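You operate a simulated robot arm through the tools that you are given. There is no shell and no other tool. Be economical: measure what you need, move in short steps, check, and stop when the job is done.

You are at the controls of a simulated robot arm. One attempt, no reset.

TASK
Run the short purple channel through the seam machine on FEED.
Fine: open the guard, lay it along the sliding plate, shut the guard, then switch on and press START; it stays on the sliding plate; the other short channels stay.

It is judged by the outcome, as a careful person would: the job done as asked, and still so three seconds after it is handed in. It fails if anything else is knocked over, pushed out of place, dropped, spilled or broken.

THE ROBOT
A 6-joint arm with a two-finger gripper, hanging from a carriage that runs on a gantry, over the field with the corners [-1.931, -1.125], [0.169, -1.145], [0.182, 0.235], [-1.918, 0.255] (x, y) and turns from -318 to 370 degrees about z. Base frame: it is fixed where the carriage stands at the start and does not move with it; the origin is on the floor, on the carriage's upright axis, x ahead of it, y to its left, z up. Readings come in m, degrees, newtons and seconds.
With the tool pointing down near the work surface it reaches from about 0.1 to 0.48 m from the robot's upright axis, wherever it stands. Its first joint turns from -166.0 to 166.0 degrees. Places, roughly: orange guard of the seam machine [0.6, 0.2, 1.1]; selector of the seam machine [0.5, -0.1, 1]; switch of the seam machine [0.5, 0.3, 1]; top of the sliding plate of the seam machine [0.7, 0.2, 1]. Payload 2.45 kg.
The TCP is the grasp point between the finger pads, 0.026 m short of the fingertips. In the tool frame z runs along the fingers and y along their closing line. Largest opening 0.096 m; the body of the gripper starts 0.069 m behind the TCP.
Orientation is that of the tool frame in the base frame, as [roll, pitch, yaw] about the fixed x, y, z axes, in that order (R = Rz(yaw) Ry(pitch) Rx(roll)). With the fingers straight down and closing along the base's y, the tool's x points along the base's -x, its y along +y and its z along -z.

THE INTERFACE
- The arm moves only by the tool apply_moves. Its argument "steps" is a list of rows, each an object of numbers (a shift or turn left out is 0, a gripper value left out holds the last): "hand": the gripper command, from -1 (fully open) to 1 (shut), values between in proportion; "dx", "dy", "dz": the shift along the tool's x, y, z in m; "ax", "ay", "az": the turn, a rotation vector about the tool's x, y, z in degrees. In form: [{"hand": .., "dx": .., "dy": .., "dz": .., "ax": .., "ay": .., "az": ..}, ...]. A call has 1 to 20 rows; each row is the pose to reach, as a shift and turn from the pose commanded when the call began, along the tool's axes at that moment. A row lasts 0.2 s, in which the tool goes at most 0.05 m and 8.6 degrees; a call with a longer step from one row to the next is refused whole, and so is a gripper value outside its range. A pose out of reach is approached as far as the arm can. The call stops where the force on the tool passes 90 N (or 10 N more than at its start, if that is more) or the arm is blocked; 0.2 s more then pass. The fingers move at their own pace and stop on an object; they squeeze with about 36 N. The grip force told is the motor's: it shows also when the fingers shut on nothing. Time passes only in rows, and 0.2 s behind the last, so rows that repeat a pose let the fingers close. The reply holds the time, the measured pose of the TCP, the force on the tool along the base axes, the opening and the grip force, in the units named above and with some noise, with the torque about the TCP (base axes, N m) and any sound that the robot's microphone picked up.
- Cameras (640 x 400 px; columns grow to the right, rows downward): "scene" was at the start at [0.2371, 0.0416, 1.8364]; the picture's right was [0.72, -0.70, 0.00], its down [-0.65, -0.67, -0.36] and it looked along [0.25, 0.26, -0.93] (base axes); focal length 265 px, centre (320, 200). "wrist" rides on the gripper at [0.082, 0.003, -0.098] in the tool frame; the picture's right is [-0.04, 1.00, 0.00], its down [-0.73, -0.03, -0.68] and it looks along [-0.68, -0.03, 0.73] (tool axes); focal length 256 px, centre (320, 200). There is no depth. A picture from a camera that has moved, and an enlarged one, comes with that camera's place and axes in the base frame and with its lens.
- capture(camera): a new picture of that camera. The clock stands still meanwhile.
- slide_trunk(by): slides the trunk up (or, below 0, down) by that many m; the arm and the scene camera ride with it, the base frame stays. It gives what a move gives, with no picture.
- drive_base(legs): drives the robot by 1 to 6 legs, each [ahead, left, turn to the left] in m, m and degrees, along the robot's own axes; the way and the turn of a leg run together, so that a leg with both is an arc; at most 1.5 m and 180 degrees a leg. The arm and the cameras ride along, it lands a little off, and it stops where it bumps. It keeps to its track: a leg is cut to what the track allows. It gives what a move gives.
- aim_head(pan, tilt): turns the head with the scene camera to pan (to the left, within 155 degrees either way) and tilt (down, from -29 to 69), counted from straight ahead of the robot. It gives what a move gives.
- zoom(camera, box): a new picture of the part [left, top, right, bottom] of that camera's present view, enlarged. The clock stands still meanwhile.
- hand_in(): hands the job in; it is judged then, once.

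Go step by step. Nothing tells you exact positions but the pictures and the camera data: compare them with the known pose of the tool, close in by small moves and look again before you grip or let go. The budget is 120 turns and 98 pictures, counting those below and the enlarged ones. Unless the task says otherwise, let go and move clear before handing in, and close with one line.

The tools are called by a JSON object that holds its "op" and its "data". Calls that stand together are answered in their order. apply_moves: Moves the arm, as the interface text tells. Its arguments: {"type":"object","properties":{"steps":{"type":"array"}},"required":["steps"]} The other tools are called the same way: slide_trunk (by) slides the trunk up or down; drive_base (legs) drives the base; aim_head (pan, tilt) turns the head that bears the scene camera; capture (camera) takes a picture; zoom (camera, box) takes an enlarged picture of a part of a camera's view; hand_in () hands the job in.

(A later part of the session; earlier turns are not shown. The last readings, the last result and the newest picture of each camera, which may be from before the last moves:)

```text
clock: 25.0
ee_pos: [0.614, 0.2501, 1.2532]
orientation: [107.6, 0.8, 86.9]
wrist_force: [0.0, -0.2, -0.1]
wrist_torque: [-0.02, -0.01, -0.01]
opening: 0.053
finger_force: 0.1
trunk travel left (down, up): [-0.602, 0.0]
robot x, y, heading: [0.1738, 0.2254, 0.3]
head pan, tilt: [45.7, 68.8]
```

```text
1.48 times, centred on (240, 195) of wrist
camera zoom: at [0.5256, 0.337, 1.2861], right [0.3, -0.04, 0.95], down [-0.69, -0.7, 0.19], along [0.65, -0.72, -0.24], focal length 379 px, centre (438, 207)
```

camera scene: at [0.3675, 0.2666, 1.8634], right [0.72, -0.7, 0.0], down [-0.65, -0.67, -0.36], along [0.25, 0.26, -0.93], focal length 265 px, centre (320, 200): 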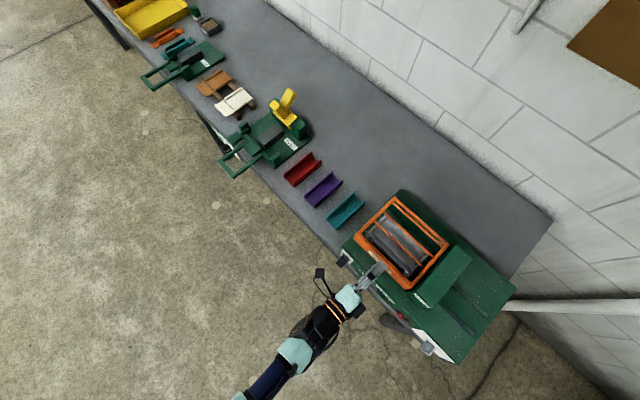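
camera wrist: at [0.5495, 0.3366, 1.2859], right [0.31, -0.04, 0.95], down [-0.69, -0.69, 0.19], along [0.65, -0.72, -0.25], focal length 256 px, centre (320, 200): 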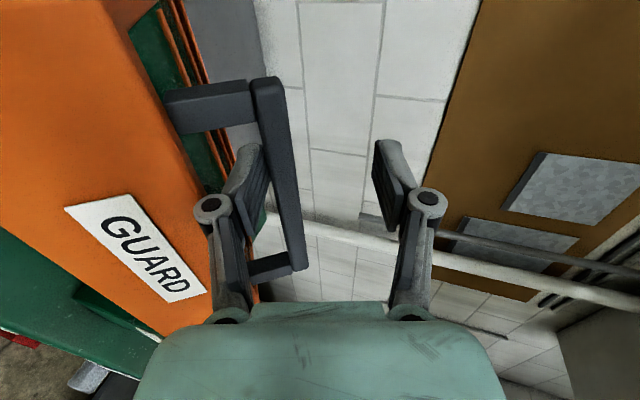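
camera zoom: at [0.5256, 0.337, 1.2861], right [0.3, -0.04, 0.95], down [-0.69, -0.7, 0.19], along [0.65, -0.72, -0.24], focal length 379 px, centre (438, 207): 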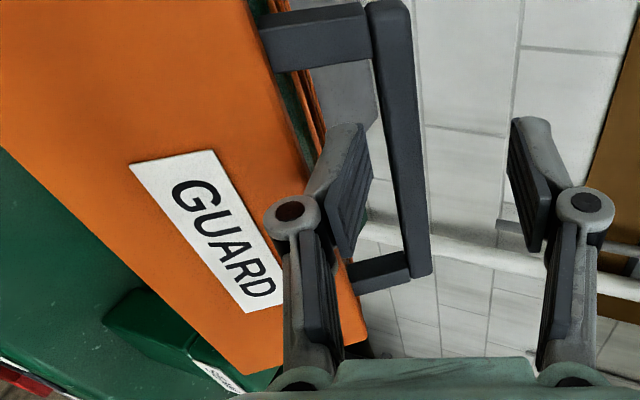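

Moving freely. Continue pulling out.

{"op": "apply_moves", "data": {"steps": [{"dy": 0.001, "dz": -0.015}, {"dy": 0.001, "dz": -0.03}, {"dy": 0.001, "dz": -0.05}, {"dy": 0.001, "dz": -0.07}, {"dy": 0.001, "dz": -0.07}]}}

{"op": "capture", "data": {"camera": "wrist"}}

{"op": "zoom", "data": {"camera": "scene", "box": [290, 170, 470, 290]}}

```text
clock: 26.2
ee_pos: [0.5477, 0.2554, 1.2759]
orientation: [107.7, 0.6, 86.9]
wrist_force: [0.3, -0.3, 0.7]
wrist_torque: [-0.01, 0.03, 0.04]
opening: 0.053
finger_force: 0.1
trunk travel left (down, up): [-0.602, 0.0]
robot x, y, heading: [0.1774, 0.2226, 0.3]
head pan, tilt: [45.7, 68.8]
```

```text
56 pictures are left
camera wrist: at [0.4596, 0.3422, 1.3082], right [0.3, -0.04, 0.95], down [-0.69, -0.7, 0.19], along [0.65, -0.72, -0.24], focal length 256 px, centre (320, 200)
```

wrist: 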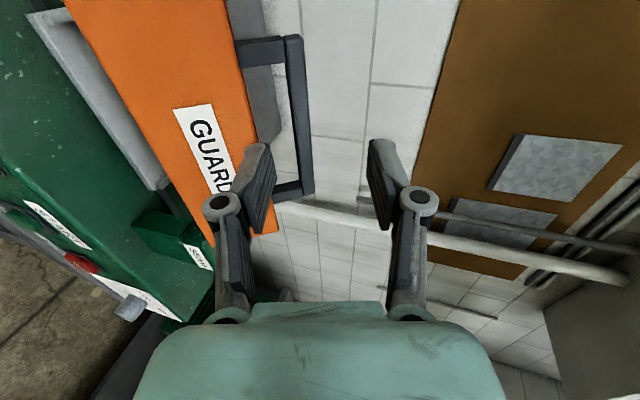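

```text
3.33 times, centred on (380, 230) of scene
camera zoom: at [0.4142, 0.2664, 1.8634], right [0.72, -0.7, 0.0], down [-0.65, -0.67, -0.36], along [0.25, 0.26, -0.93], focal length 884 px, centre (120, 100)
```

zoom: 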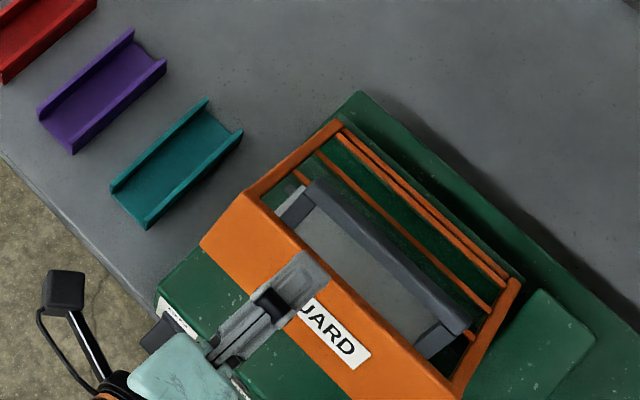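

The guard holds itself at ~40°. I'll close the fingers, level the hand, and go under the panel's lower edge to raise it from beneath.

{"op": "apply_moves", "data": {"steps": [{"hand": 1, "dz": -0.035, "dy": -0.011, "dx": -0.015, "ax": -7}, {"dz": -0.067, "dy": -0.021, "dx": -0.03, "ax": -14}, {"dz": -0.067, "dy": -0.021, "dx": -0.03, "ax": -14}]}}

{"op": "apply_moves", "data": {"steps": [{"dy": -0.04}, {"dy": -0.08}, {"dy": -0.12}, {"dy": -0.16}, {"dy": -0.175}, {"dy": -0.175}]}}

{"op": "capture", "data": {"camera": "wrist"}}

{"op": "zoom", "data": {"camera": "scene", "box": [290, 170, 470, 290]}}

```text
clock: 27.0
ee_pos: [0.4774, 0.23, 1.2761]
orientation: [93.7, 0.9, 87.0]
wrist_force: [-1.3, 0.1, -0.4]
wrist_torque: [-0.01, 0.0, 0.02]
opening: 0.0001
finger_force: 28.2
trunk travel left (down, up): [-0.602, 0.0]
robot x, y, heading: [0.1769, 0.2245, 0.2]
head pan, tilt: [45.7, 68.8]
```

```text
clock: 28.4
ee_pos: [0.4648, 0.2264, 1.0988]
orientation: [93.7, 0.8, 86.9]
wrist_force: [0.5, -0.4, -0.2]
wrist_torque: [0.03, 0.0, -0.03]
opening: 0.0
finger_force: 28.2
trunk travel left (down, up): [-0.602, 0.0]
robot x, y, heading: [0.1804, 0.2233, -0.0]
head pan, tilt: [45.7, 68.8]
```

```text
54 pictures are left
camera wrist: at [0.3726, 0.3137, 1.1097], right [0.06, -0.03, 1.0], down [-0.72, -0.7, 0.02], along [0.69, -0.72, -0.07], focal length 256 px, centre (320, 200)
```

wrist: 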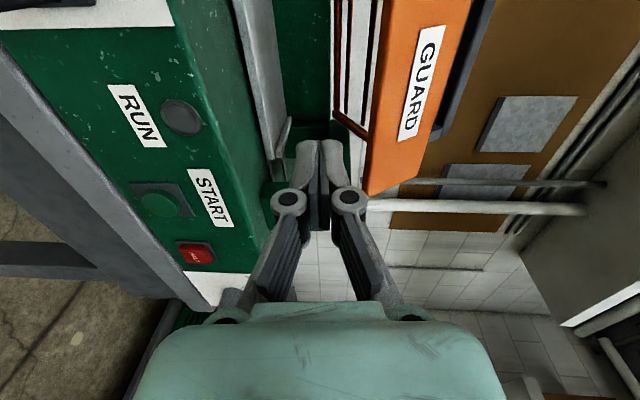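

```text
3.33 times, centred on (380, 230) of scene
camera zoom: at [0.4142, 0.2664, 1.8634], right [0.72, -0.7, 0.0], down [-0.65, -0.67, -0.36], along [0.25, 0.26, -0.93], focal length 884 px, centre (120, 100)
```

zoom: 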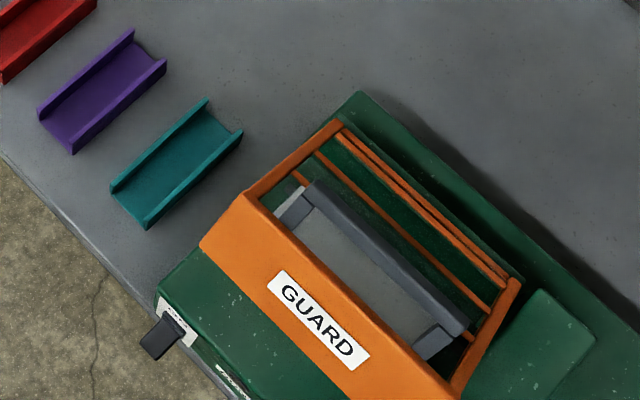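

Clear path under the panel (bottom edge at z≈1.139). Advance beneath it and then lift along its arc.

{"op": "apply_moves", "data": {"steps": [{"dz": 0.04}, {"dz": 0.08, "dy": 0.003}, {"dz": 0.12, "dy": 0.006}, {"dz": 0.135, "dy": 0.008}]}}

{"op": "apply_moves", "data": {"steps": [{"dy": 0.03, "dz": 0.003}, {"dy": 0.055, "dz": 0.01}, {"dy": 0.08, "dz": 0.02}, {"dy": 0.1, "dz": 0.035}, {"dy": 0.118, "dz": 0.05}, {"dy": 0.118, "dz": 0.05}]}}

{"op": "capture", "data": {"camera": "wrist"}}

{"op": "zoom", "data": {"camera": "scene", "box": [290, 170, 470, 290]}}

```text
clock: 29.4
ee_pos: [0.6001, 0.2167, 1.0979]
orientation: [93.7, 0.8, 86.9]
wrist_force: [-0.8, 0.6, -0.3]
wrist_torque: [0.01, 0.02, -0.01]
opening: 0.0
finger_force: 27.9
trunk travel left (down, up): [-0.602, 0.0]
robot x, y, heading: [0.1745, 0.2215, -0.1]
head pan, tilt: [45.7, 68.8]
```

```text
clock: 30.8
ee_pos: [0.6583, 0.2179, 1.216]
orientation: [93.7, 0.7, 87.0]
wrist_force: [-0.3, -0.5, 0.2]
wrist_torque: [-0.01, 0.03, 0.01]
opening: 0.0
finger_force: 28.7
trunk travel left (down, up): [-0.602, 0.0]
robot x, y, heading: [0.1741, 0.2206, 0.3]
head pan, tilt: [45.7, 68.8]
```

```text
52 pictures are left
camera wrist: at [0.5657, 0.3047, 1.2259], right [0.06, -0.03, 1.0], down [-0.72, -0.7, 0.02], along [0.69, -0.72, -0.07], focal length 256 px, centre (320, 200)
```

wrist: 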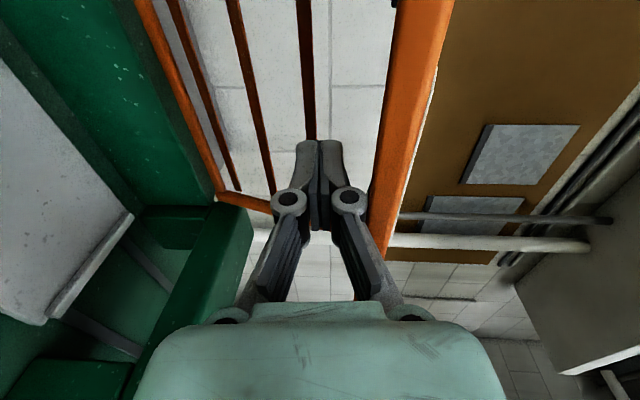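

```text
3.33 times, centred on (380, 230) of scene
camera zoom: at [0.4142, 0.2664, 1.8634], right [0.72, -0.7, 0.0], down [-0.65, -0.67, -0.36], along [0.25, 0.26, -0.93], focal length 884 px, centre (120, 100)
```

zoom: 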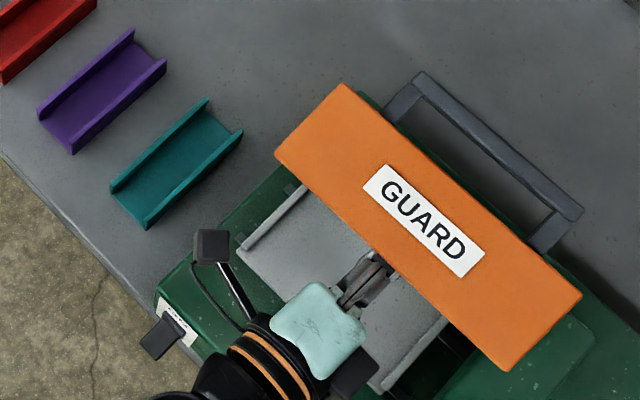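

The guard is near vertical now. Push a bit further back to its stop.

{"op": "apply_moves", "data": {"steps": [{"dy": 0.015, "dz": 0.025}, {"dy": 0.028, "dz": 0.05}, {"dy": 0.034, "dz": 0.075}, {"dy": 0.036, "dz": 0.09}, {"dy": 0.036, "dz": 0.09}]}}

{"op": "capture", "data": {"camera": "wrist"}}

{"op": "zoom", "data": {"camera": "scene", "box": [290, 170, 470, 290]}}

```text
clock: 32.0
ee_pos: [0.7492, 0.2164, 1.2444]
orientation: [93.7, 0.7, 86.8]
wrist_force: [-6.8, 0.4, 1.8]
wrist_torque: [0.0, -0.02, 0.09]
opening: 0.0002
finger_force: 28.8
trunk travel left (down, up): [-0.602, 0.0]
robot x, y, heading: [0.1749, 0.2298, -0.1]
head pan, tilt: [45.7, 68.8]
```

```text
50 pictures are left
camera wrist: at [0.656, 0.3024, 1.2541], right [0.06, -0.03, 1.0], down [-0.72, -0.7, 0.02], along [0.69, -0.72, -0.07], focal length 256 px, centre (320, 200)
```

wrist: 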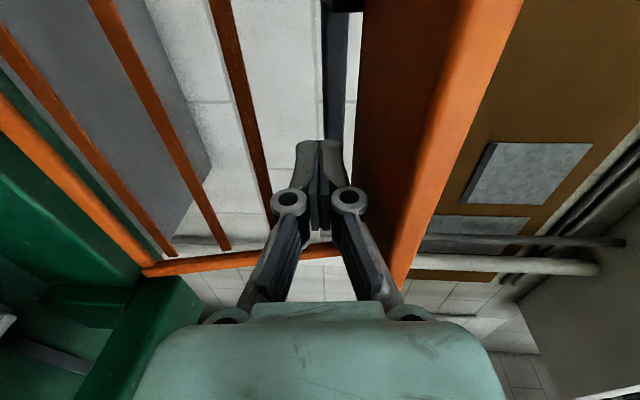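

```text
3.33 times, centred on (380, 230) of scene
camera zoom: at [0.4139, 0.2665, 1.8633], right [0.72, -0.7, 0.0], down [-0.65, -0.67, -0.36], along [0.25, 0.26, -0.93], focal length 884 px, centre (120, 100)
```

zoom: 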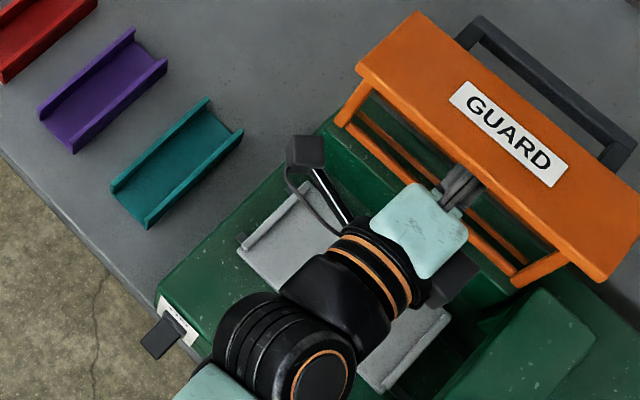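

The guard is past vertical and resting open. Withdraw the hand and check it stays, then look at the plate.

{"op": "apply_moves", "data": {"steps": [{"dz": -0.04, "dy": -0.005}, {"dz": -0.08, "dy": -0.012}, {"dz": -0.12, "dy": -0.018}, {"dz": -0.16, "dy": -0.02}, {"dz": -0.2, "dy": -0.02}, {"dz": -0.24, "dy": -0.02}, {"dz": -0.28, "dy": -0.02}, {"dz": -0.28, "dy": -0.02}]}}

{"op": "capture", "data": {"camera": "wrist"}}

{"op": "zoom", "data": {"camera": "scene", "box": [290, 170, 470, 290]}}

```text
clock: 33.8
ee_pos: [0.4696, 0.23, 1.2425]
orientation: [93.6, 0.7, 86.8]
wrist_force: [0.3, 0.4, -0.8]
wrist_torque: [0.01, 0.03, -0.01]
opening: 0.0
finger_force: 28.4
trunk travel left (down, up): [-0.602, 0.0]
robot x, y, heading: [0.1739, 0.221, 0.2]
head pan, tilt: [45.7, 68.8]
```

```text
48 pictures are left
camera wrist: at [0.376, 0.3168, 1.2524], right [0.06, -0.03, 1.0], down [-0.72, -0.7, 0.02], along [0.69, -0.72, -0.07], focal length 256 px, centre (320, 200)
```

wrist: 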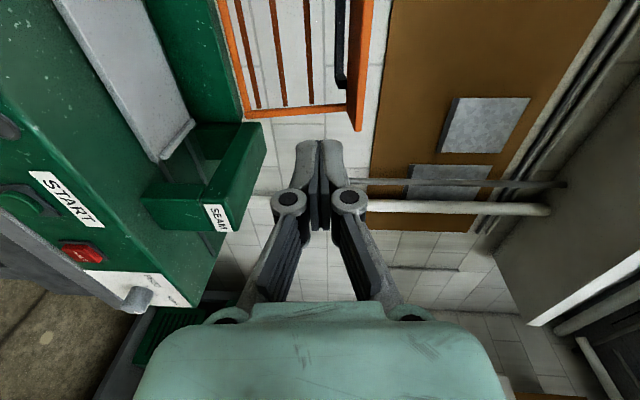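

```text
3.33 times, centred on (380, 230) of scene
camera zoom: at [0.4143, 0.2664, 1.8634], right [0.72, -0.7, 0.0], down [-0.65, -0.67, -0.36], along [0.25, 0.26, -0.93], focal length 884 px, centre (120, 100)
```

zoom: 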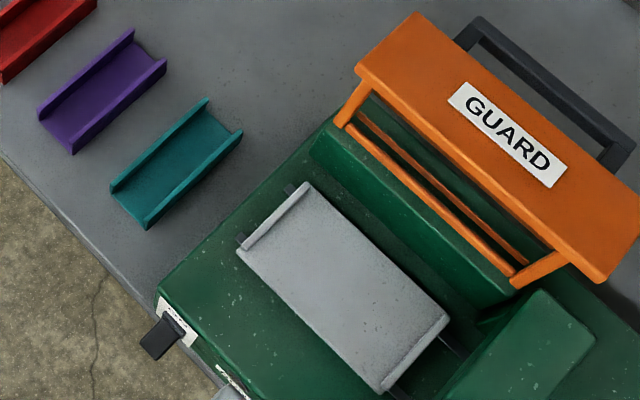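

Guard is open and stays. Plate: x≈0.62–0.70, y≈0.135–0.31, with end lips. Next I roll the hand so its camera is on top, well clear of everything, then pitch down for picking the channel with an outward tilt (it is beyond vertical reach).

{"op": "apply_moves", "data": {"steps": [{"dz": -0.03, "az": 8}, {"dz": -0.05, "az": 16}, {"dz": -0.05, "az": 24}, {"dz": -0.05, "az": 32}, {"dz": -0.05, "az": 40}, {"dz": -0.05, "az": 48}, {"dz": -0.05, "az": 56}, {"dz": -0.05, "az": 64}, {"dz": -0.05, "az": 72}, {"dz": -0.05, "az": 80}, {"dz": -0.05, "az": 88}, {"dz": -0.05, "az": 90}, {"dz": -0.05, "az": 90}]}}

```text
clock: 36.6
ee_pos: [0.4202, 0.2312, 1.2461]
orientation: [169.6, -86.3, 7.3]
wrist_force: [-0.5, -0.4, -0.4]
wrist_torque: [-0.03, -0.01, -0.03]
opening: 0.0
finger_force: 28.6
trunk travel left (down, up): [-0.602, 0.0]
robot x, y, heading: [0.1776, 0.2238, 0.2]
head pan, tilt: [45.7, 68.8]
```

{"op": "apply_moves", "data": {"steps": [{"dx": -0.02, "ay": -8}, {"dx": -0.04, "ay": -16}, {"dx": -0.06, "ay": -24}, {"dx": -0.08, "ay": -32}, {"dx": -0.1, "ay": -40}, {"dx": -0.1, "ay": -48}, {"dx": -0.1, "ay": -56}, {"dx": -0.1, "ay": -56}]}}

{"op": "drive_base", "data": {"legs": [[0, 0.05, 0]]}}

{"op": "capture", "data": {"camera": "wrist"}}

```text
clock: 38.4
ee_pos: [0.3773, 0.2433, 1.103]
orientation: [178.6, -32.1, -2.5]
wrist_force: [0.5, 0.2, 0.1]
wrist_torque: [-0.01, -0.02, -0.03]
opening: 0.0
finger_force: 28.8
out of reach, approached as far as the arm can: row 6, 7, 8
trunk travel left (down, up): [-0.602, 0.0]
robot x, y, heading: [0.1792, 0.2258, 0.0]
head pan, tilt: [45.7, 68.8]
```

```text
clock: 39.4
ee_pos: [0.377, 0.2517, 1.1028]
orientation: [178.6, -32.2, -2.5]
wrist_force: [-0.8, 1.1, -0.5]
wrist_torque: [-0.02, 0.0, 0.03]
opening: 0.0
finger_force: 28.7
trunk travel left (down, up): [-0.602, 0.0]
robot x, y, heading: [0.1763, 0.2318, 0.2]
head pan, tilt: [45.7, 68.8]
cut short: leg 1
```

```text
46 pictures are left
camera wrist: at [0.3937, 0.2502, 1.2315], right [-0.09, -1.0, 0.0], down [-0.98, 0.09, 0.18], along [-0.18, 0.02, -0.98], focal length 256 px, centre (320, 200)
```

wrist: 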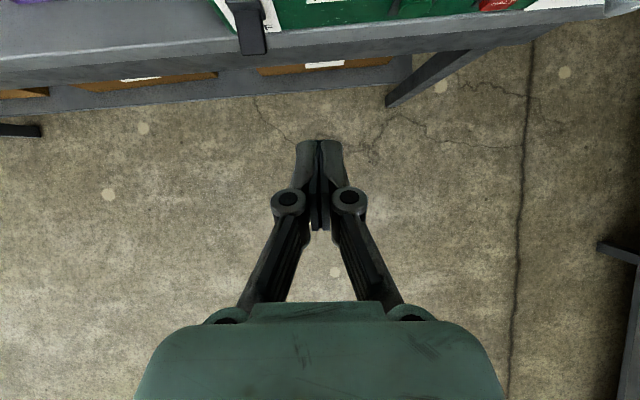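

y limit is 0.232. Now swing left to y≈0.55 in front of the bench, with a slight drop.

{"op": "apply_moves", "data": {"steps": [{"hand": -0.5, "dy": -0.045, "dx": -0.006, "dz": 0.008}, {"dy": -0.09, "dx": -0.015, "dz": 0.02}, {"dy": -0.135, "dx": -0.02, "dz": 0.03}, {"dy": -0.18, "dx": -0.03, "dz": 0.04}, {"dy": -0.225, "dx": -0.03, "dz": 0.052}, {"dy": -0.27, "dx": -0.03, "dz": 0.052}, {"dy": -0.31, "dx": -0.03, "dz": 0.052}, {"dy": -0.31, "dx": -0.03, "dz": 0.052}]}}

{"op": "capture", "data": {"camera": "wrist"}}

```text
clock: 41.2
ee_pos: [0.44, 0.5605, 0.9419]
orientation: [178.7, -32.2, -2.6]
wrist_force: [0.3, -0.6, 0.6]
wrist_torque: [-0.05, 0.01, 0.01]
opening: 0.0723
finger_force: 0.0
out of reach, approached as far as the arm can: row 1, 2, 3, 4, 5, 6, 7, 8
trunk travel left (down, up): [-0.602, 0.0]
robot x, y, heading: [0.1793, 0.2265, 0.3]
head pan, tilt: [45.7, 68.8]
```

```text
45 pictures are left
camera wrist: at [0.4569, 0.5581, 1.0702], right [-0.09, -1.0, 0.0], down [-0.98, 0.09, 0.18], along [-0.18, 0.02, -0.98], focal length 256 px, centre (320, 200)
```

wrist: 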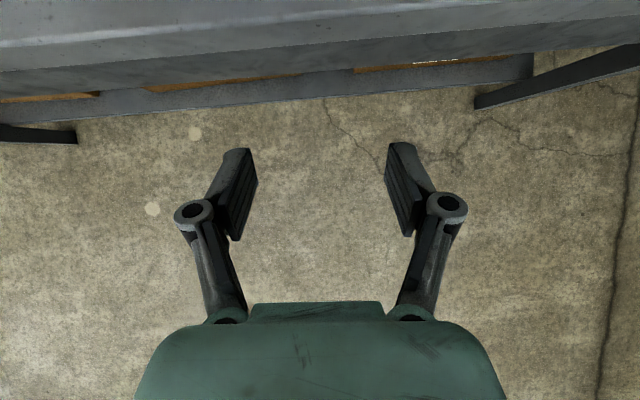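

The hand sank to z≈0.94, so something about this pose limits height. Probe: come back in y and see if the height recovers.

{"op": "apply_moves", "data": {"steps": [{"dy": 0.04}, {"dy": 0.08}, {"dy": 0.12}, {"dy": 0.12}]}}

{"op": "aim_head", "data": {"pan": 60, "tilt": 60}}

{"op": "capture", "data": {"camera": "scene"}}

```text
clock: 42.2
ee_pos: [0.4346, 0.4384, 0.9422]
orientation: [178.5, -32.2, -2.5]
wrist_force: [-0.3, -0.6, -0.1]
wrist_torque: [-0.01, -0.05, 0.01]
opening: 0.0721
finger_force: 0.1
out of reach, approached as far as the arm can: row 1, 2
trunk travel left (down, up): [-0.602, 0.0]
robot x, y, heading: [0.1764, 0.234, 0.1]
head pan, tilt: [45.7, 68.8]
```

```text
clock: 42.9
ee_pos: [0.4352, 0.4392, 0.9424]
orientation: [178.6, -32.2, -2.5]
wrist_force: [0.1, -0.3, 0.1]
wrist_torque: [0.04, 0.0, 0.03]
opening: 0.0722
finger_force: 0.0
trunk travel left (down, up): [-0.602, 0.0]
robot x, y, heading: [0.1775, 0.2339, 0.5]
head pan, tilt: [60.0, 60.0]
```

```text
44 pictures are left
camera scene: at [0.4078, 0.2922, 1.8727], right [0.87, -0.5, 0.0], down [-0.43, -0.75, -0.5], along [0.25, 0.43, -0.87], focal length 265 px, centre (320, 200)
```

scene: 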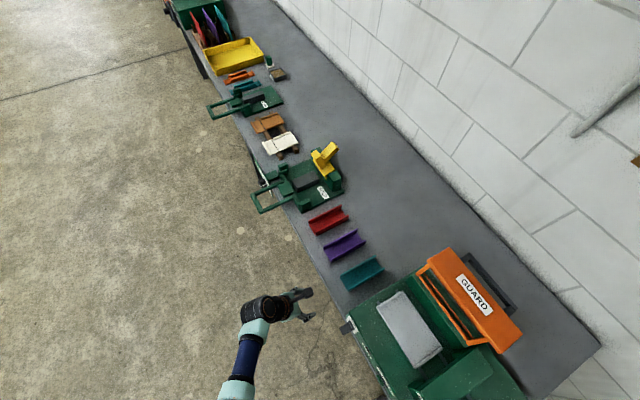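

{"op": "apply_moves", "data": {"steps": [{"dx": 0.02, "dz": -0.034}, {"dx": 0.04, "dz": -0.064}, {"dx": 0.053, "dz": -0.085}, {"dx": 0.053, "dz": -0.085}]}}

```text
clock: 43.9
ee_pos: [0.4616, 0.4151, 0.9717]
orientation: [178.9, -32.4, -2.5]
wrist_force: [0.3, 0.2, 0.0]
wrist_torque: [0.01, -0.01, 0.0]
opening: 0.0723
finger_force: 0.0
out of reach, approached as far as the arm can: row 1, 2, 3, 4
trunk travel left (down, up): [-0.602, 0.0]
robot x, y, heading: [0.1747, 0.237, 0.3]
head pan, tilt: [60.0, 60.0]
```

This flipped-wrist pose seems joint-limited. I'll back away and roll the hand back 180° to the starting-style configuration.

{"op": "apply_moves", "data": {"steps": [{"dx": -0.03, "dz": -0.02}, {"dx": -0.06, "dz": -0.04}, {"dx": -0.06, "dz": -0.04}]}}

{"op": "apply_moves", "data": {"steps": [{"az": -8.5}, {"az": -17}, {"az": -25.5}, {"az": -34}, {"az": -42.5}, {"az": -51}, {"az": -59.5}, {"az": -68}, {"az": -76.5}, {"az": -85}, {"az": -93.5}, {"az": -102}, {"az": -110.5}, {"az": -119}, {"az": -127.5}, {"az": -136}, {"az": -144.5}, {"az": -153}, {"az": -161.5}, {"az": -170}]}}

```text
clock: 44.7
ee_pos: [0.4078, 0.4062, 0.946]
orientation: [178.8, -32.2, -2.5]
wrist_force: [-1.1, 0.4, 0.3]
wrist_torque: [0.0, -0.03, 0.01]
opening: 0.0719
finger_force: 0.0
out of reach, approached as far as the arm can: row 1, 2, 3
trunk travel left (down, up): [-0.602, 0.0]
robot x, y, heading: [0.1759, 0.2326, 0.3]
head pan, tilt: [60.0, 60.0]
```

```text
clock: 48.9
ee_pos: [0.4082, 0.4037, 0.9486]
orientation: [175.1, 31.9, 165.9]
wrist_force: [-0.1, 0.0, 0.9]
wrist_torque: [0.0, -0.04, 0.02]
opening: 0.0723
finger_force: 0.0
trunk travel left (down, up): [-0.602, 0.0]
robot x, y, heading: [0.1788, 0.2319, 0.6]
head pan, tilt: [60.0, 60.0]
```

{"op": "apply_moves", "data": {"steps": [{"az": -8}, {"az": -12, "dx": -0.016, "dz": -0.025}, {"az": -12, "dx": -0.037, "dz": -0.06}, {"az": -12, "dx": -0.053, "dz": -0.085}, {"az": -12, "dx": -0.053, "dz": -0.085}]}}

```text
clock: 50.1
ee_pos: [0.4288, 0.3563, 0.9952]
orientation: [-177.6, 32.2, 179.9]
wrist_force: [0.3, 0.4, -0.1]
wrist_torque: [0.02, 0.02, 0.03]
opening: 0.0722
finger_force: 0.1
out of reach, approached as far as the arm can: row 2, 3, 4, 5
trunk travel left (down, up): [-0.602, 0.0]
robot x, y, heading: [0.1752, 0.2327, 0.3]
head pan, tilt: [60.0, 60.0]
```

Limit is geometric rather than the roll. I'll go left in front of the bench at low height, then forward where radius grows and height should recover.

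{"op": "apply_moves", "data": {"steps": [{"dx": 0.012, "dy": 0.04, "dz": 0.015}, {"dx": 0.024, "dy": 0.08, "dz": 0.03}, {"dx": 0.024, "dy": 0.12, "dz": 0.03}, {"dx": 0.024, "dy": 0.16, "dz": 0.03}, {"dx": 0.024, "dy": 0.191, "dz": 0.03}, {"dx": 0.024, "dy": 0.191, "dz": 0.03}]}}

{"op": "capture", "data": {"camera": "wrist"}}

```text
clock: 51.5
ee_pos: [0.4371, 0.5488, 0.938]
orientation: [-177.4, 32.2, 179.8]
wrist_force: [-0.5, 0.6, -0.1]
wrist_torque: [0.0, 0.02, 0.0]
opening: 0.0722
finger_force: 0.1
out of reach, approached as far as the arm can: row 1, 2, 3, 4, 5, 6
trunk travel left (down, up): [-0.602, 0.0]
robot x, y, heading: [0.1749, 0.2288, 0.2]
head pan, tilt: [60.0, 60.0]
```

```text
43 pictures are left
camera wrist: at [0.3163, 0.5577, 0.9798], right [0.06, 1.0, -0.02], down [0.26, 0.0, 0.97], along [0.96, -0.06, -0.26], focal length 256 px, centre (320, 200)
```

wrist: 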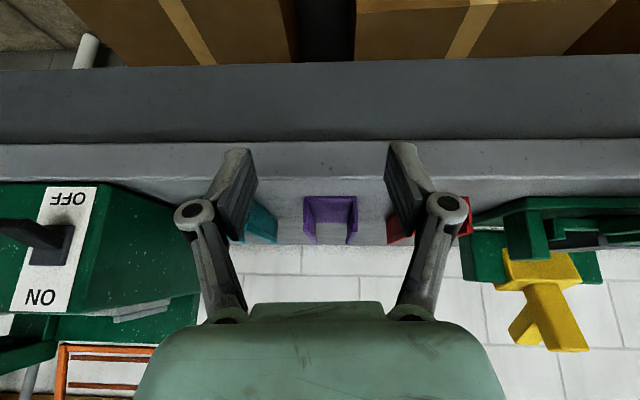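

The purple channel is dead ahead (y 0.522–0.58). Move forward and slightly upward over the bench edge.

{"op": "apply_moves", "data": {"steps": [{"dx": -0.012, "dz": -0.01}, {"dx": -0.035, "dz": -0.004}, {"dx": -0.067, "dz": 0.007}, {"dx": -0.067, "dz": 0.007}]}}

```text
clock: 52.5
ee_pos: [0.4978, 0.546, 0.9674]
orientation: [-177.7, 32.1, 179.9]
wrist_force: [-0.7, 0.6, 0.1]
wrist_torque: [0.01, 0.0, -0.01]
opening: 0.0719
finger_force: 0.0
out of reach, approached as far as the arm can: row 1, 2
trunk travel left (down, up): [-0.602, 0.0]
robot x, y, heading: [0.1737, 0.2332, 0.1]
head pan, tilt: [60.0, 60.0]
```

{"op": "apply_moves", "data": {"steps": [{"dx": -0.03, "dy": 0.003, "dz": 0.005}, {"dx": -0.06, "dy": 0.005, "dz": 0.02}, {"dx": -0.09, "dy": 0.008, "dz": 0.037}, {"dx": -0.113, "dy": 0.008, "dz": 0.05}, {"dx": -0.113, "dy": 0.008, "dz": 0.05}]}}

{"op": "capture", "data": {"camera": "wrist"}}

{"op": "zoom", "data": {"camera": "scene", "box": [240, 170, 440, 320]}}

```text
clock: 53.7
ee_pos: [0.6143, 0.5511, 0.9855]
orientation: [-177.4, 32.2, 179.8]
wrist_force: [-0.1, -0.5, -0.1]
wrist_torque: [-0.04, -0.03, 0.0]
opening: 0.072
finger_force: 0.1
out of reach, approached as far as the arm can: row 4, 5
trunk travel left (down, up): [-0.602, 0.0]
robot x, y, heading: [0.1753, 0.2323, 0.5]
head pan, tilt: [60.0, 60.0]
```

```text
42 pictures are left
camera wrist: at [0.4939, 0.5599, 1.0282], right [0.06, 1.0, -0.02], down [0.26, 0.0, 0.97], along [0.96, -0.06, -0.26], focal length 256 px, centre (320, 200)
```

wrist: 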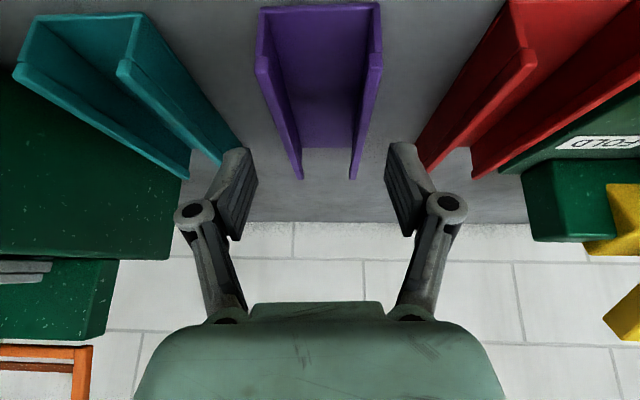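

```text
2.67 times, centred on (340, 245) of scene
camera zoom: at [0.4078, 0.2923, 1.8728], right [0.87, -0.5, 0.0], down [-0.43, -0.75, -0.5], along [0.25, 0.43, -0.87], focal length 707 px, centre (267, 80)
```

zoom: 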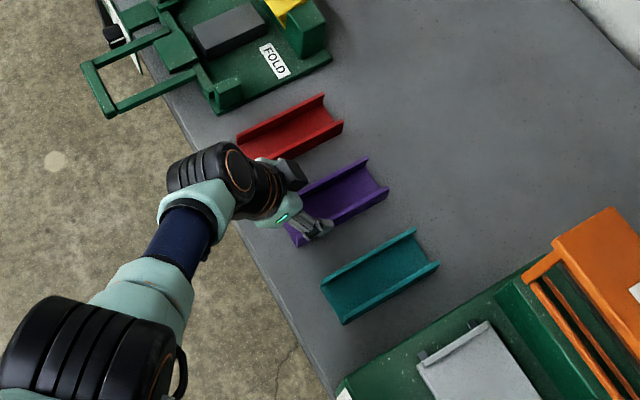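

Fingers straddle the purple channel centrally. Descend to TCP z≈0.942.

{"op": "apply_moves", "data": {"steps": [{"dx": 0.004, "dz": 0.015}, {"dx": 0.008, "dz": 0.03}, {"dx": 0.0105, "dz": 0.045}, {"dx": 0.0105, "dz": 0.045}]}}

{"op": "capture", "data": {"camera": "wrist"}}

```text
clock: 54.7
ee_pos: [0.6083, 0.5491, 0.9786]
orientation: [-177.4, 32.1, 179.9]
wrist_force: [-0.3, 0.3, -0.5]
wrist_torque: [0.01, 0.01, 0.0]
opening: 0.072
finger_force: 0.1
out of reach, approached as far as the arm can: row 1, 2, 3, 4
trunk travel left (down, up): [-0.602, 0.0]
robot x, y, heading: [0.172, 0.2312, 0.4]
head pan, tilt: [60.0, 60.0]
```

```text
40 pictures are left
camera wrist: at [0.4875, 0.556, 1.0192], right [0.06, 1.0, -0.02], down [0.26, 0.0, 0.97], along [0.96, -0.06, -0.26], focal length 256 px, centre (320, 200)
```

wrist: 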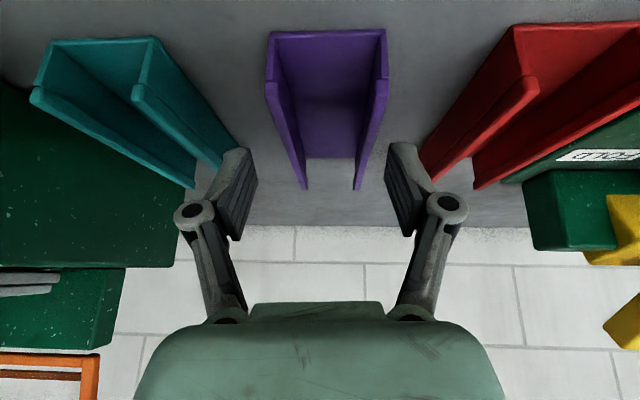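

The limit is the arm's outer sphere; lowering the trunk lowers the whole arm. Do that in a small amount and then try extending forward.

{"op": "slide_trunk", "data": {"by": -0.02}}

{"op": "apply_moves", "data": {"steps": [{"dx": -0.027, "dz": -0.002}, {"dx": -0.048, "dz": -0.014}, {"dx": -0.048, "dz": -0.014}]}}

{"op": "slide_trunk", "data": {"by": -0.03}}

```text
clock: 55.4
ee_pos: [0.6078, 0.5478, 0.9581]
orientation: [-177.4, 32.1, 180.0]
wrist_force: [0.3, 0.0, -1.0]
wrist_torque: [0.01, 0.02, 0.01]
opening: 0.0721
finger_force: 0.0
trunk travel left (down, up): [-0.582, 0.02]
robot x, y, heading: [0.1795, 0.2315, 0.4]
head pan, tilt: [60.0, 60.0]
```

```text
clock: 56.2
ee_pos: [0.6413, 0.5469, 0.9952]
orientation: [-177.4, 32.2, 179.9]
wrist_force: [-0.7, 0.2, -0.1]
wrist_torque: [0.01, -0.02, 0.0]
opening: 0.0721
finger_force: 0.0
trunk travel left (down, up): [-0.582, 0.02]
robot x, y, heading: [0.1764, 0.2307, 0.4]
head pan, tilt: [60.0, 60.0]
```

```text
clock: 57.0
ee_pos: [0.6418, 0.5477, 0.9654]
orientation: [-177.3, 32.2, 179.9]
wrist_force: [0.1, -0.2, -1.1]
wrist_torque: [-0.03, -0.01, 0.0]
opening: 0.0718
finger_force: 0.0
trunk travel left (down, up): [-0.552, 0.05]
robot x, y, heading: [0.1763, 0.2329, 0.2]
head pan, tilt: [60.0, 60.0]
```

{"op": "apply_moves", "data": {"steps": [{"dy": 0.004, "ax": -2.7}, {"dy": 0.004, "ax": -2.7}]}}

{"op": "slide_trunk", "data": {"by": -0.024}}

{"op": "capture", "data": {"camera": "wrist"}}

```text
clock: 57.5
ee_pos: [0.6424, 0.5516, 0.9663]
orientation: [179.9, 32.2, 179.9]
wrist_force: [-0.5, 0.0, 0.0]
wrist_torque: [-0.02, 0.01, -0.02]
opening: 0.072
finger_force: 0.0
trunk travel left (down, up): [-0.552, 0.05]
robot x, y, heading: [0.1741, 0.2289, 0.1]
head pan, tilt: [60.0, 60.0]
```

```text
clock: 58.2
ee_pos: [0.641, 0.5516, 0.9417]
orientation: [179.9, 32.1, 180.0]
wrist_force: [0.3, 0.3, -0.4]
wrist_torque: [-0.01, 0.02, -0.01]
opening: 0.0717
finger_force: 0.0
trunk travel left (down, up): [-0.528, 0.074]
robot x, y, heading: [0.178, 0.2337, 0.4]
head pan, tilt: [60.0, 60.0]
```

```text
39 pictures are left
camera wrist: at [0.5208, 0.5548, 0.9832], right [0.04, 1.0, 0.02], down [0.26, -0.03, 0.96], along [0.96, -0.03, -0.26], focal length 256 px, centre (320, 200)
```

wrist: 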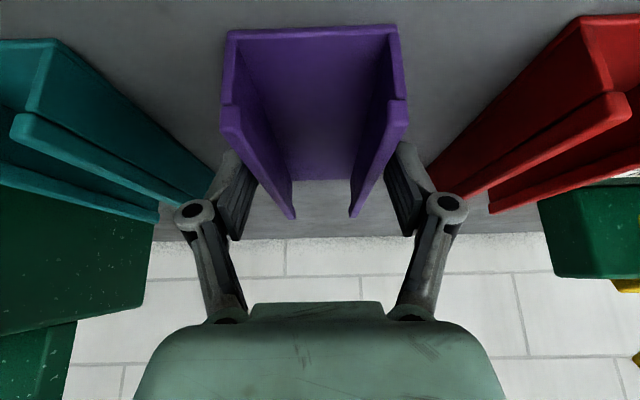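

Channel sits between the fingers. Close.

{"op": "apply_moves", "data": {"steps": [{"hand": 0.2}, {"hand": 1}, {"hand": 1}, {"hand": 1}]}}

{"op": "capture", "data": {"camera": "wrist"}}

```text
clock: 59.2
ee_pos: [0.642, 0.5513, 0.9419]
orientation: [179.9, 32.2, 179.9]
wrist_force: [-1.4, 0.0, 2.7]
wrist_torque: [0.08, -0.01, -0.04]
opening: 0.0596
finger_force: 36.5
trunk travel left (down, up): [-0.528, 0.074]
robot x, y, heading: [0.1736, 0.234, 0.1]
head pan, tilt: [60.0, 60.0]
```

```text
38 pictures are left
camera wrist: at [0.5208, 0.5549, 0.9833], right [0.04, 1.0, 0.02], down [0.26, -0.03, 0.97], along [0.96, -0.03, -0.26], focal length 256 px, centre (320, 200)
```

wrist: 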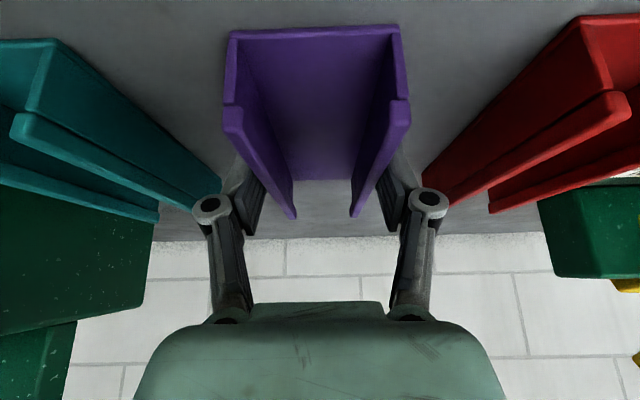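

Gripped (0.0596 m). Lift straight up with the arm and check that it holds.

{"op": "apply_moves", "data": {"steps": [{"dx": -0.005, "dz": -0.008}, {"dx": -0.016, "dz": -0.025}, {"dx": -0.032, "dz": -0.051}, {"dx": -0.048, "dz": -0.076}, {"dx": -0.064, "dz": -0.102}, {"dx": -0.08, "dz": -0.127}, {"dx": -0.08, "dz": -0.127}]}}

{"op": "capture", "data": {"camera": "wrist"}}

{"op": "capture", "data": {"camera": "scene"}}

```text
clock: 60.9
ee_pos: [0.6834, 0.5682, 1.0098]
orientation: [179.8, 32.1, 179.9]
wrist_force: [0.3, -0.1, -1.3]
wrist_torque: [-0.03, 0.04, 0.0]
opening: 0.0597
finger_force: 36.3
out of reach, approached as far as the arm can: row 3, 4, 5, 6, 7
trunk travel left (down, up): [-0.528, 0.074]
robot x, y, heading: [0.1753, 0.2295, 0.5]
head pan, tilt: [60.0, 60.0]
```

```text
37 pictures are left
camera wrist: at [0.5628, 0.5714, 1.0522], right [0.04, 1.0, 0.02], down [0.26, -0.03, 0.96], along [0.96, -0.03, -0.26], focal length 256 px, centre (320, 200)
```

wrist: 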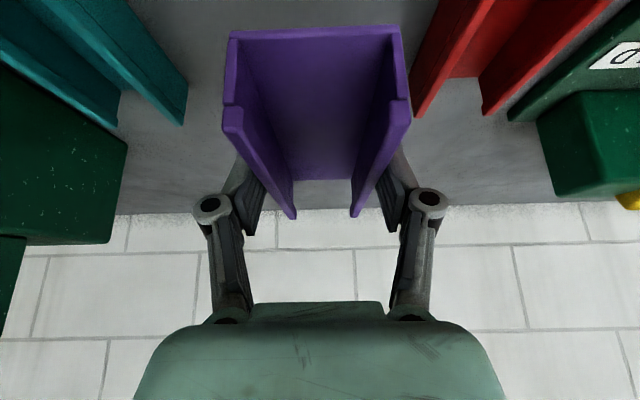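

```text
36 pictures are left
camera scene: at [0.4077, 0.2923, 1.7987], right [0.87, -0.5, 0.0], down [-0.43, -0.75, -0.5], along [0.25, 0.43, -0.87], focal length 265 px, centre (320, 200)
```

scene: 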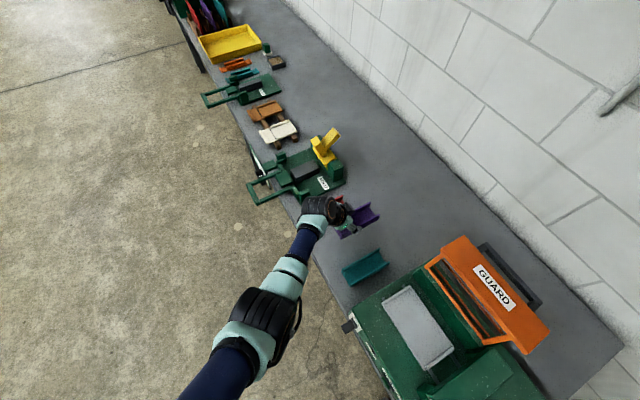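

Channel is held and clear of its neighbours, but height is limited in this pose. I'll set it down nearer the front of the bench in its own empty lane (centre ≈0.545, 0.525) and regrasp vertically.

{"op": "apply_moves", "data": {"steps": [{"dx": 0.03, "dy": -0.008, "dz": -0.009}, {"dx": 0.07, "dy": -0.02, "dz": -0.02}, {"dx": 0.11, "dy": -0.03, "dz": -0.033}, {"dx": 0.14, "dy": -0.043, "dz": -0.042}, {"dx": 0.159, "dy": -0.043, "dz": -0.047}, {"dx": 0.159, "dy": -0.043, "dz": -0.047}]}}

{"op": "capture", "data": {"camera": "wrist"}}

```text
clock: 62.2
ee_pos: [0.5515, 0.5322, 0.9278]
orientation: [179.6, 32.3, 179.8]
wrist_force: [3.8, 2.7, 25.1]
wrist_torque: [-0.03, -0.43, 0.06]
opening: 0.0594
finger_force: 36.4
out of reach, approached as far as the arm can: row 1, 2, 3, 4, 5, 6
trunk travel left (down, up): [-0.528, 0.074]
robot x, y, heading: [0.179, 0.2251, 0.4]
head pan, tilt: [60.0, 60.0]
```

```text
35 pictures are left
camera wrist: at [0.4296, 0.536, 0.9697], right [0.03, 1.0, 0.03], down [0.26, -0.04, 0.97], along [0.97, -0.03, -0.26], focal length 256 px, centre (320, 200)
```

wrist: 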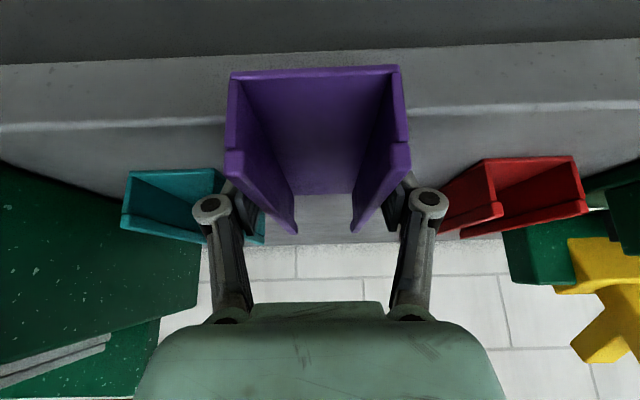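

The arm sagged and presses the channel on the bench (25 N). Raise the trunk slightly to unload.

{"op": "slide_trunk", "data": {"by": 0.05}}

{"op": "capture", "data": {"camera": "wrist"}}

{"op": "zoom", "data": {"camera": "scene", "box": [240, 150, 440, 320]}}

```text
clock: 63.2
ee_pos: [0.5493, 0.531, 0.976]
orientation: [179.8, 32.1, 179.8]
wrist_force: [0.1, -1.0, -2.0]
wrist_torque: [0.0, 0.05, -0.02]
opening: 0.0593
finger_force: 36.4
trunk travel left (down, up): [-0.578, 0.024]
robot x, y, heading: [0.1766, 0.2279, 0.3]
head pan, tilt: [60.0, 60.0]
```

```text
34 pictures are left
camera wrist: at [0.427, 0.5332, 1.0179], right [0.03, 1.0, 0.02], down [0.26, -0.03, 0.97], along [0.96, -0.03, -0.26], focal length 256 px, centre (320, 200)
```

wrist: 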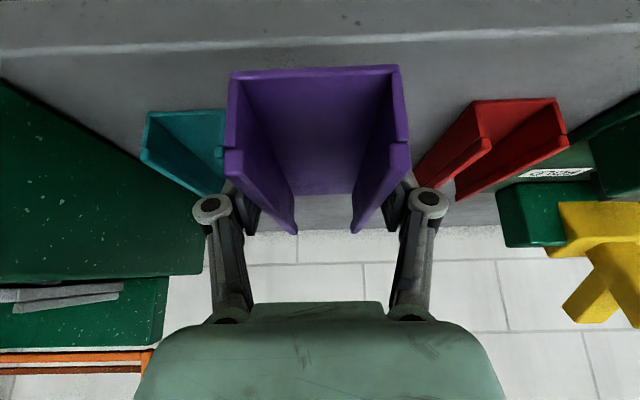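

```text
2.35 times, centred on (340, 235) of scene
camera zoom: at [0.4078, 0.2923, 1.8487], right [0.87, -0.5, 0.0], down [-0.43, -0.75, -0.5], along [0.25, 0.43, -0.87], focal length 624 px, centre (273, 118)
```

zoom: 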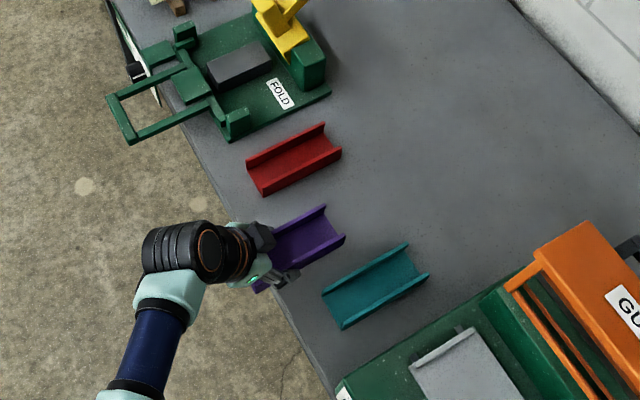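

The channel slid up ~14 mm in the grip but is level. I'll move 3 cm nearer, slightly lower, then set it down with the trunk.

{"op": "apply_moves", "data": {"steps": [{"dx": 0.018, "dy": 0.0, "dz": 0.0}, {"dx": 0.036, "dz": 0.001}, {"dx": 0.036, "dz": 0.001}]}}

```text
clock: 64.0
ee_pos: [0.5168, 0.5299, 0.9563]
orientation: [179.8, 32.2, 179.9]
wrist_force: [0.8, 0.8, -1.0]
wrist_torque: [-0.02, 0.05, 0.0]
opening: 0.0592
finger_force: 36.0
trunk travel left (down, up): [-0.578, 0.024]
robot x, y, heading: [0.1767, 0.2309, 0.3]
head pan, tilt: [60.0, 60.0]
```

{"op": "slide_trunk", "data": {"by": -0.027}}

{"op": "apply_moves", "data": {"steps": [{"hand": 0.0}, {"hand": -0.6}, {"hand": -0.6}, {"hand": -0.6}]}}

{"op": "slide_trunk", "data": {"by": 0.051}}

{"op": "capture", "data": {"camera": "wrist"}}

```text
clock: 64.7
ee_pos: [0.5173, 0.5308, 0.929]
orientation: [179.8, 32.2, 179.9]
wrist_force: [0.3, 0.1, -1.7]
wrist_torque: [-0.03, 0.01, 0.04]
opening: 0.059
finger_force: 35.5
trunk travel left (down, up): [-0.551, 0.051]
robot x, y, heading: [0.1729, 0.2311, 0.7]
head pan, tilt: [60.0, 60.0]
```

```text
clock: 65.7
ee_pos: [0.5171, 0.5304, 0.9294]
orientation: [179.9, 32.2, 180.0]
wrist_force: [1.0, 0.0, -0.7]
wrist_torque: [-0.01, -0.02, -0.01]
opening: 0.077
finger_force: 0.1
trunk travel left (down, up): [-0.551, 0.051]
robot x, y, heading: [0.1763, 0.2335, 0.3]
head pan, tilt: [60.0, 60.0]
```

```text
clock: 66.6
ee_pos: [0.5172, 0.5303, 0.9797]
orientation: [179.7, 32.2, 179.9]
wrist_force: [0.5, -0.7, 0.6]
wrist_torque: [0.0, -0.02, 0.02]
opening: 0.077
finger_force: 0.1
trunk travel left (down, up): [-0.602, 0.0]
robot x, y, heading: [0.1792, 0.2341, 0.4]
head pan, tilt: [60.0, 60.0]
```

```text
32 pictures are left
camera wrist: at [0.3963, 0.5337, 1.0215], right [0.03, 1.0, 0.02], down [0.26, -0.03, 0.97], along [0.97, -0.03, -0.26], focal length 256 px, centre (320, 200)
```

wrist: 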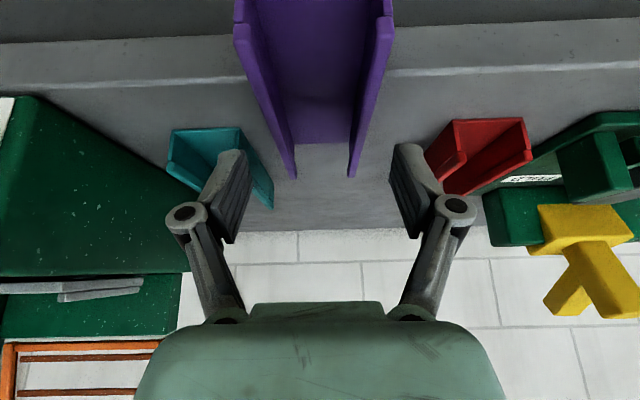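

Channel rests near the bench front. Now rotate to vertical above it.

{"op": "apply_moves", "data": {"steps": [{"ay": 8}, {"ay": 16}, {"ay": 24}, {"ay": 32.2}, {"ay": 32.2}]}}

{"op": "capture", "data": {"camera": "wrist"}}

{"op": "zoom", "data": {"camera": "scene", "box": [240, 150, 440, 320]}}

```text
clock: 67.8
ee_pos: [0.5271, 0.5439, 0.9621]
orientation: [-171.4, 10.0, -179.3]
wrist_force: [0.0, -0.6, -0.1]
wrist_torque: [-0.01, -0.04, -0.01]
opening: 0.0768
finger_force: 0.0
out of reach, approached as far as the arm can: row 1, 2, 3, 4, 5
trunk travel left (down, up): [-0.602, 0.0]
robot x, y, heading: [0.1734, 0.2321, 0.3]
head pan, tilt: [60.0, 60.0]
```

```text
31 pictures are left
camera wrist: at [0.4298, 0.5606, 1.0445], right [0.05, 0.99, -0.14], down [0.6, 0.08, 0.79], along [0.8, -0.13, -0.59], focal length 256 px, centre (320, 200)
```

wrist: 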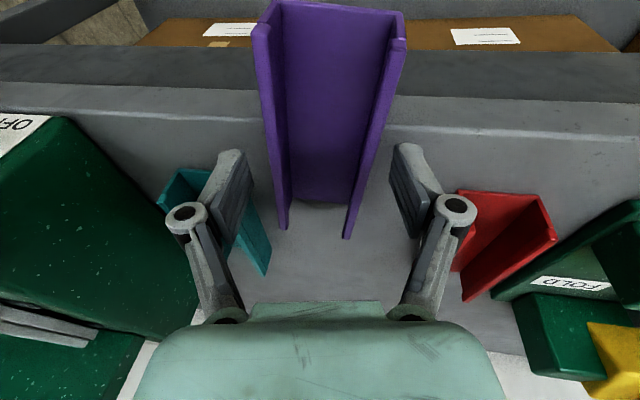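

```text
2.35 times, centred on (340, 235) of scene
camera zoom: at [0.4077, 0.2923, 1.8727], right [0.87, -0.5, 0.0], down [-0.43, -0.75, -0.5], along [0.25, 0.43, -0.87], focal length 624 px, centre (273, 118)
```

zoom: 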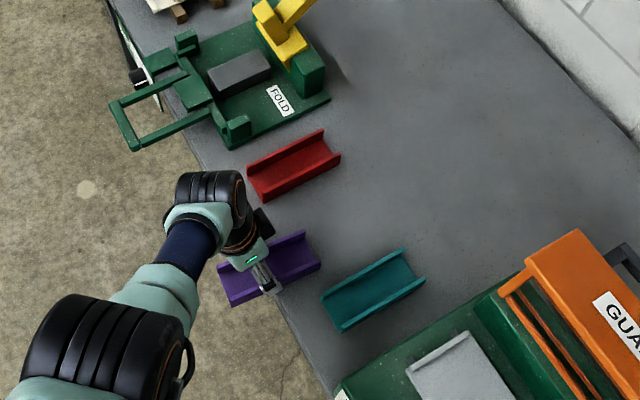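

Measuring again, the bench edge is at x≈0.53, so the channel is only just supported. I must regrip it at once: return to the tilted pose over it.

{"op": "apply_moves", "data": {"steps": [{"ay": -8}, {"ay": -16}, {"ay": -24}, {"ay": -32.2}, {"ay": -32.2}]}}

{"op": "capture", "data": {"camera": "wrist"}}

```text
clock: 69.0
ee_pos: [0.5269, 0.5457, 0.9623]
orientation: [-168.6, 41.9, -173.3]
wrist_force: [-0.2, 0.4, 0.8]
wrist_torque: [-0.01, 0.01, -0.01]
opening: 0.077
finger_force: 0.0
out of reach, approached as far as the arm can: row 1
trunk travel left (down, up): [-0.602, 0.0]
robot x, y, heading: [0.1757, 0.2309, 0.3]
head pan, tilt: [60.0, 60.0]
```

```text
29 pictures are left
camera wrist: at [0.4009, 0.5528, 0.9807], right [0.04, 0.99, -0.12], down [0.08, 0.11, 0.99], along [1.0, -0.05, -0.08], focal length 256 px, centre (320, 200)
```

wrist: 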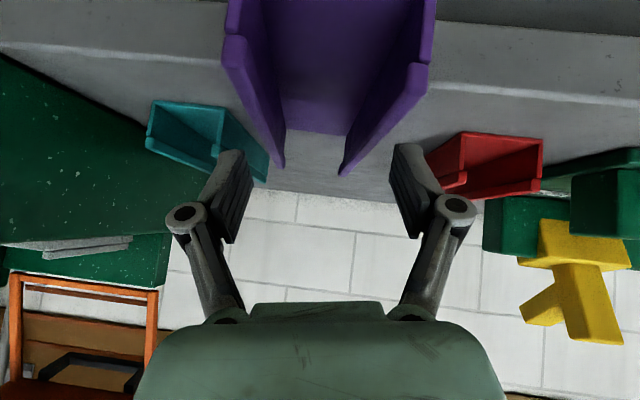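

{"op": "apply_moves", "data": {"steps": [{"hand": -0.8, "dx": -0.006, "dy": -0.008, "dz": -0.002, "ax": -3, "ay": 4, "az": 2}, {"dx": -0.012, "dy": -0.015, "dz": 0.003, "ax": -7, "ay": 9.7, "az": 4.9}, {"dx": -0.012, "dy": -0.015, "dz": 0.003, "ax": -7, "ay": 9.7, "az": 4.9}]}}

{"op": "capture", "data": {"camera": "wrist"}}

```text
clock: 69.8
ee_pos: [0.5403, 0.5312, 0.9694]
orientation: [179.8, 32.6, 179.4]
wrist_force: [-1.1, 0.5, -0.3]
wrist_torque: [0.02, -0.03, 0.02]
opening: 0.0859
finger_force: 0.0
trunk travel left (down, up): [-0.602, 0.0]
robot x, y, heading: [0.1764, 0.2295, 0.3]
head pan, tilt: [60.0, 60.0]
```

```text
28 pictures are left
camera wrist: at [0.4175, 0.5355, 1.0105], right [0.04, 1.0, 0.02], down [0.25, -0.03, 0.97], along [0.97, -0.03, -0.25], focal length 256 px, centre (320, 200)
```

wrist: 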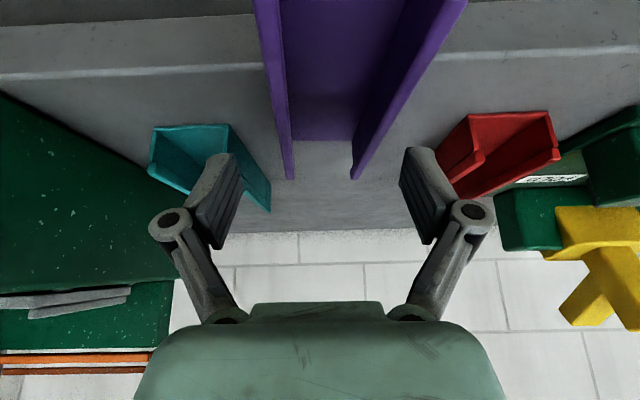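

The channel is still there, centre ≈(0.54, 0.538), slightly yawed. I'll go to a vertical pose higher above it, where reach allows.

{"op": "apply_moves", "data": {"steps": [{"dx": -0.005, "dz": -0.009, "ay": 4, "dy": 0.002}, {"dx": -0.016, "dz": -0.025, "ay": 11, "dy": 0.004}, {"dx": -0.027, "dz": -0.042, "ay": 18, "dy": 0.006}, {"dx": -0.038, "dz": -0.059, "ay": 25, "dy": 0.006}, {"dx": -0.043, "dz": -0.068, "ay": 32.6, "dy": 0.006}, {"dx": -0.043, "dz": -0.068, "ay": 32.6, "dy": 0.006}]}}

```text
clock: 71.2
ee_pos: [0.5549, 0.5662, 1.0039]
orientation: [-172.0, 9.7, 178.8]
wrist_force: [-0.5, 0.0, 0.1]
wrist_torque: [0.0, -0.03, -0.03]
opening: 0.0866
finger_force: 0.2
out of reach, approached as far as the arm can: row 2, 3, 4, 5, 6
trunk travel left (down, up): [-0.602, 0.0]
robot x, y, heading: [0.1799, 0.2339, 0.3]
head pan, tilt: [60.0, 60.0]
```

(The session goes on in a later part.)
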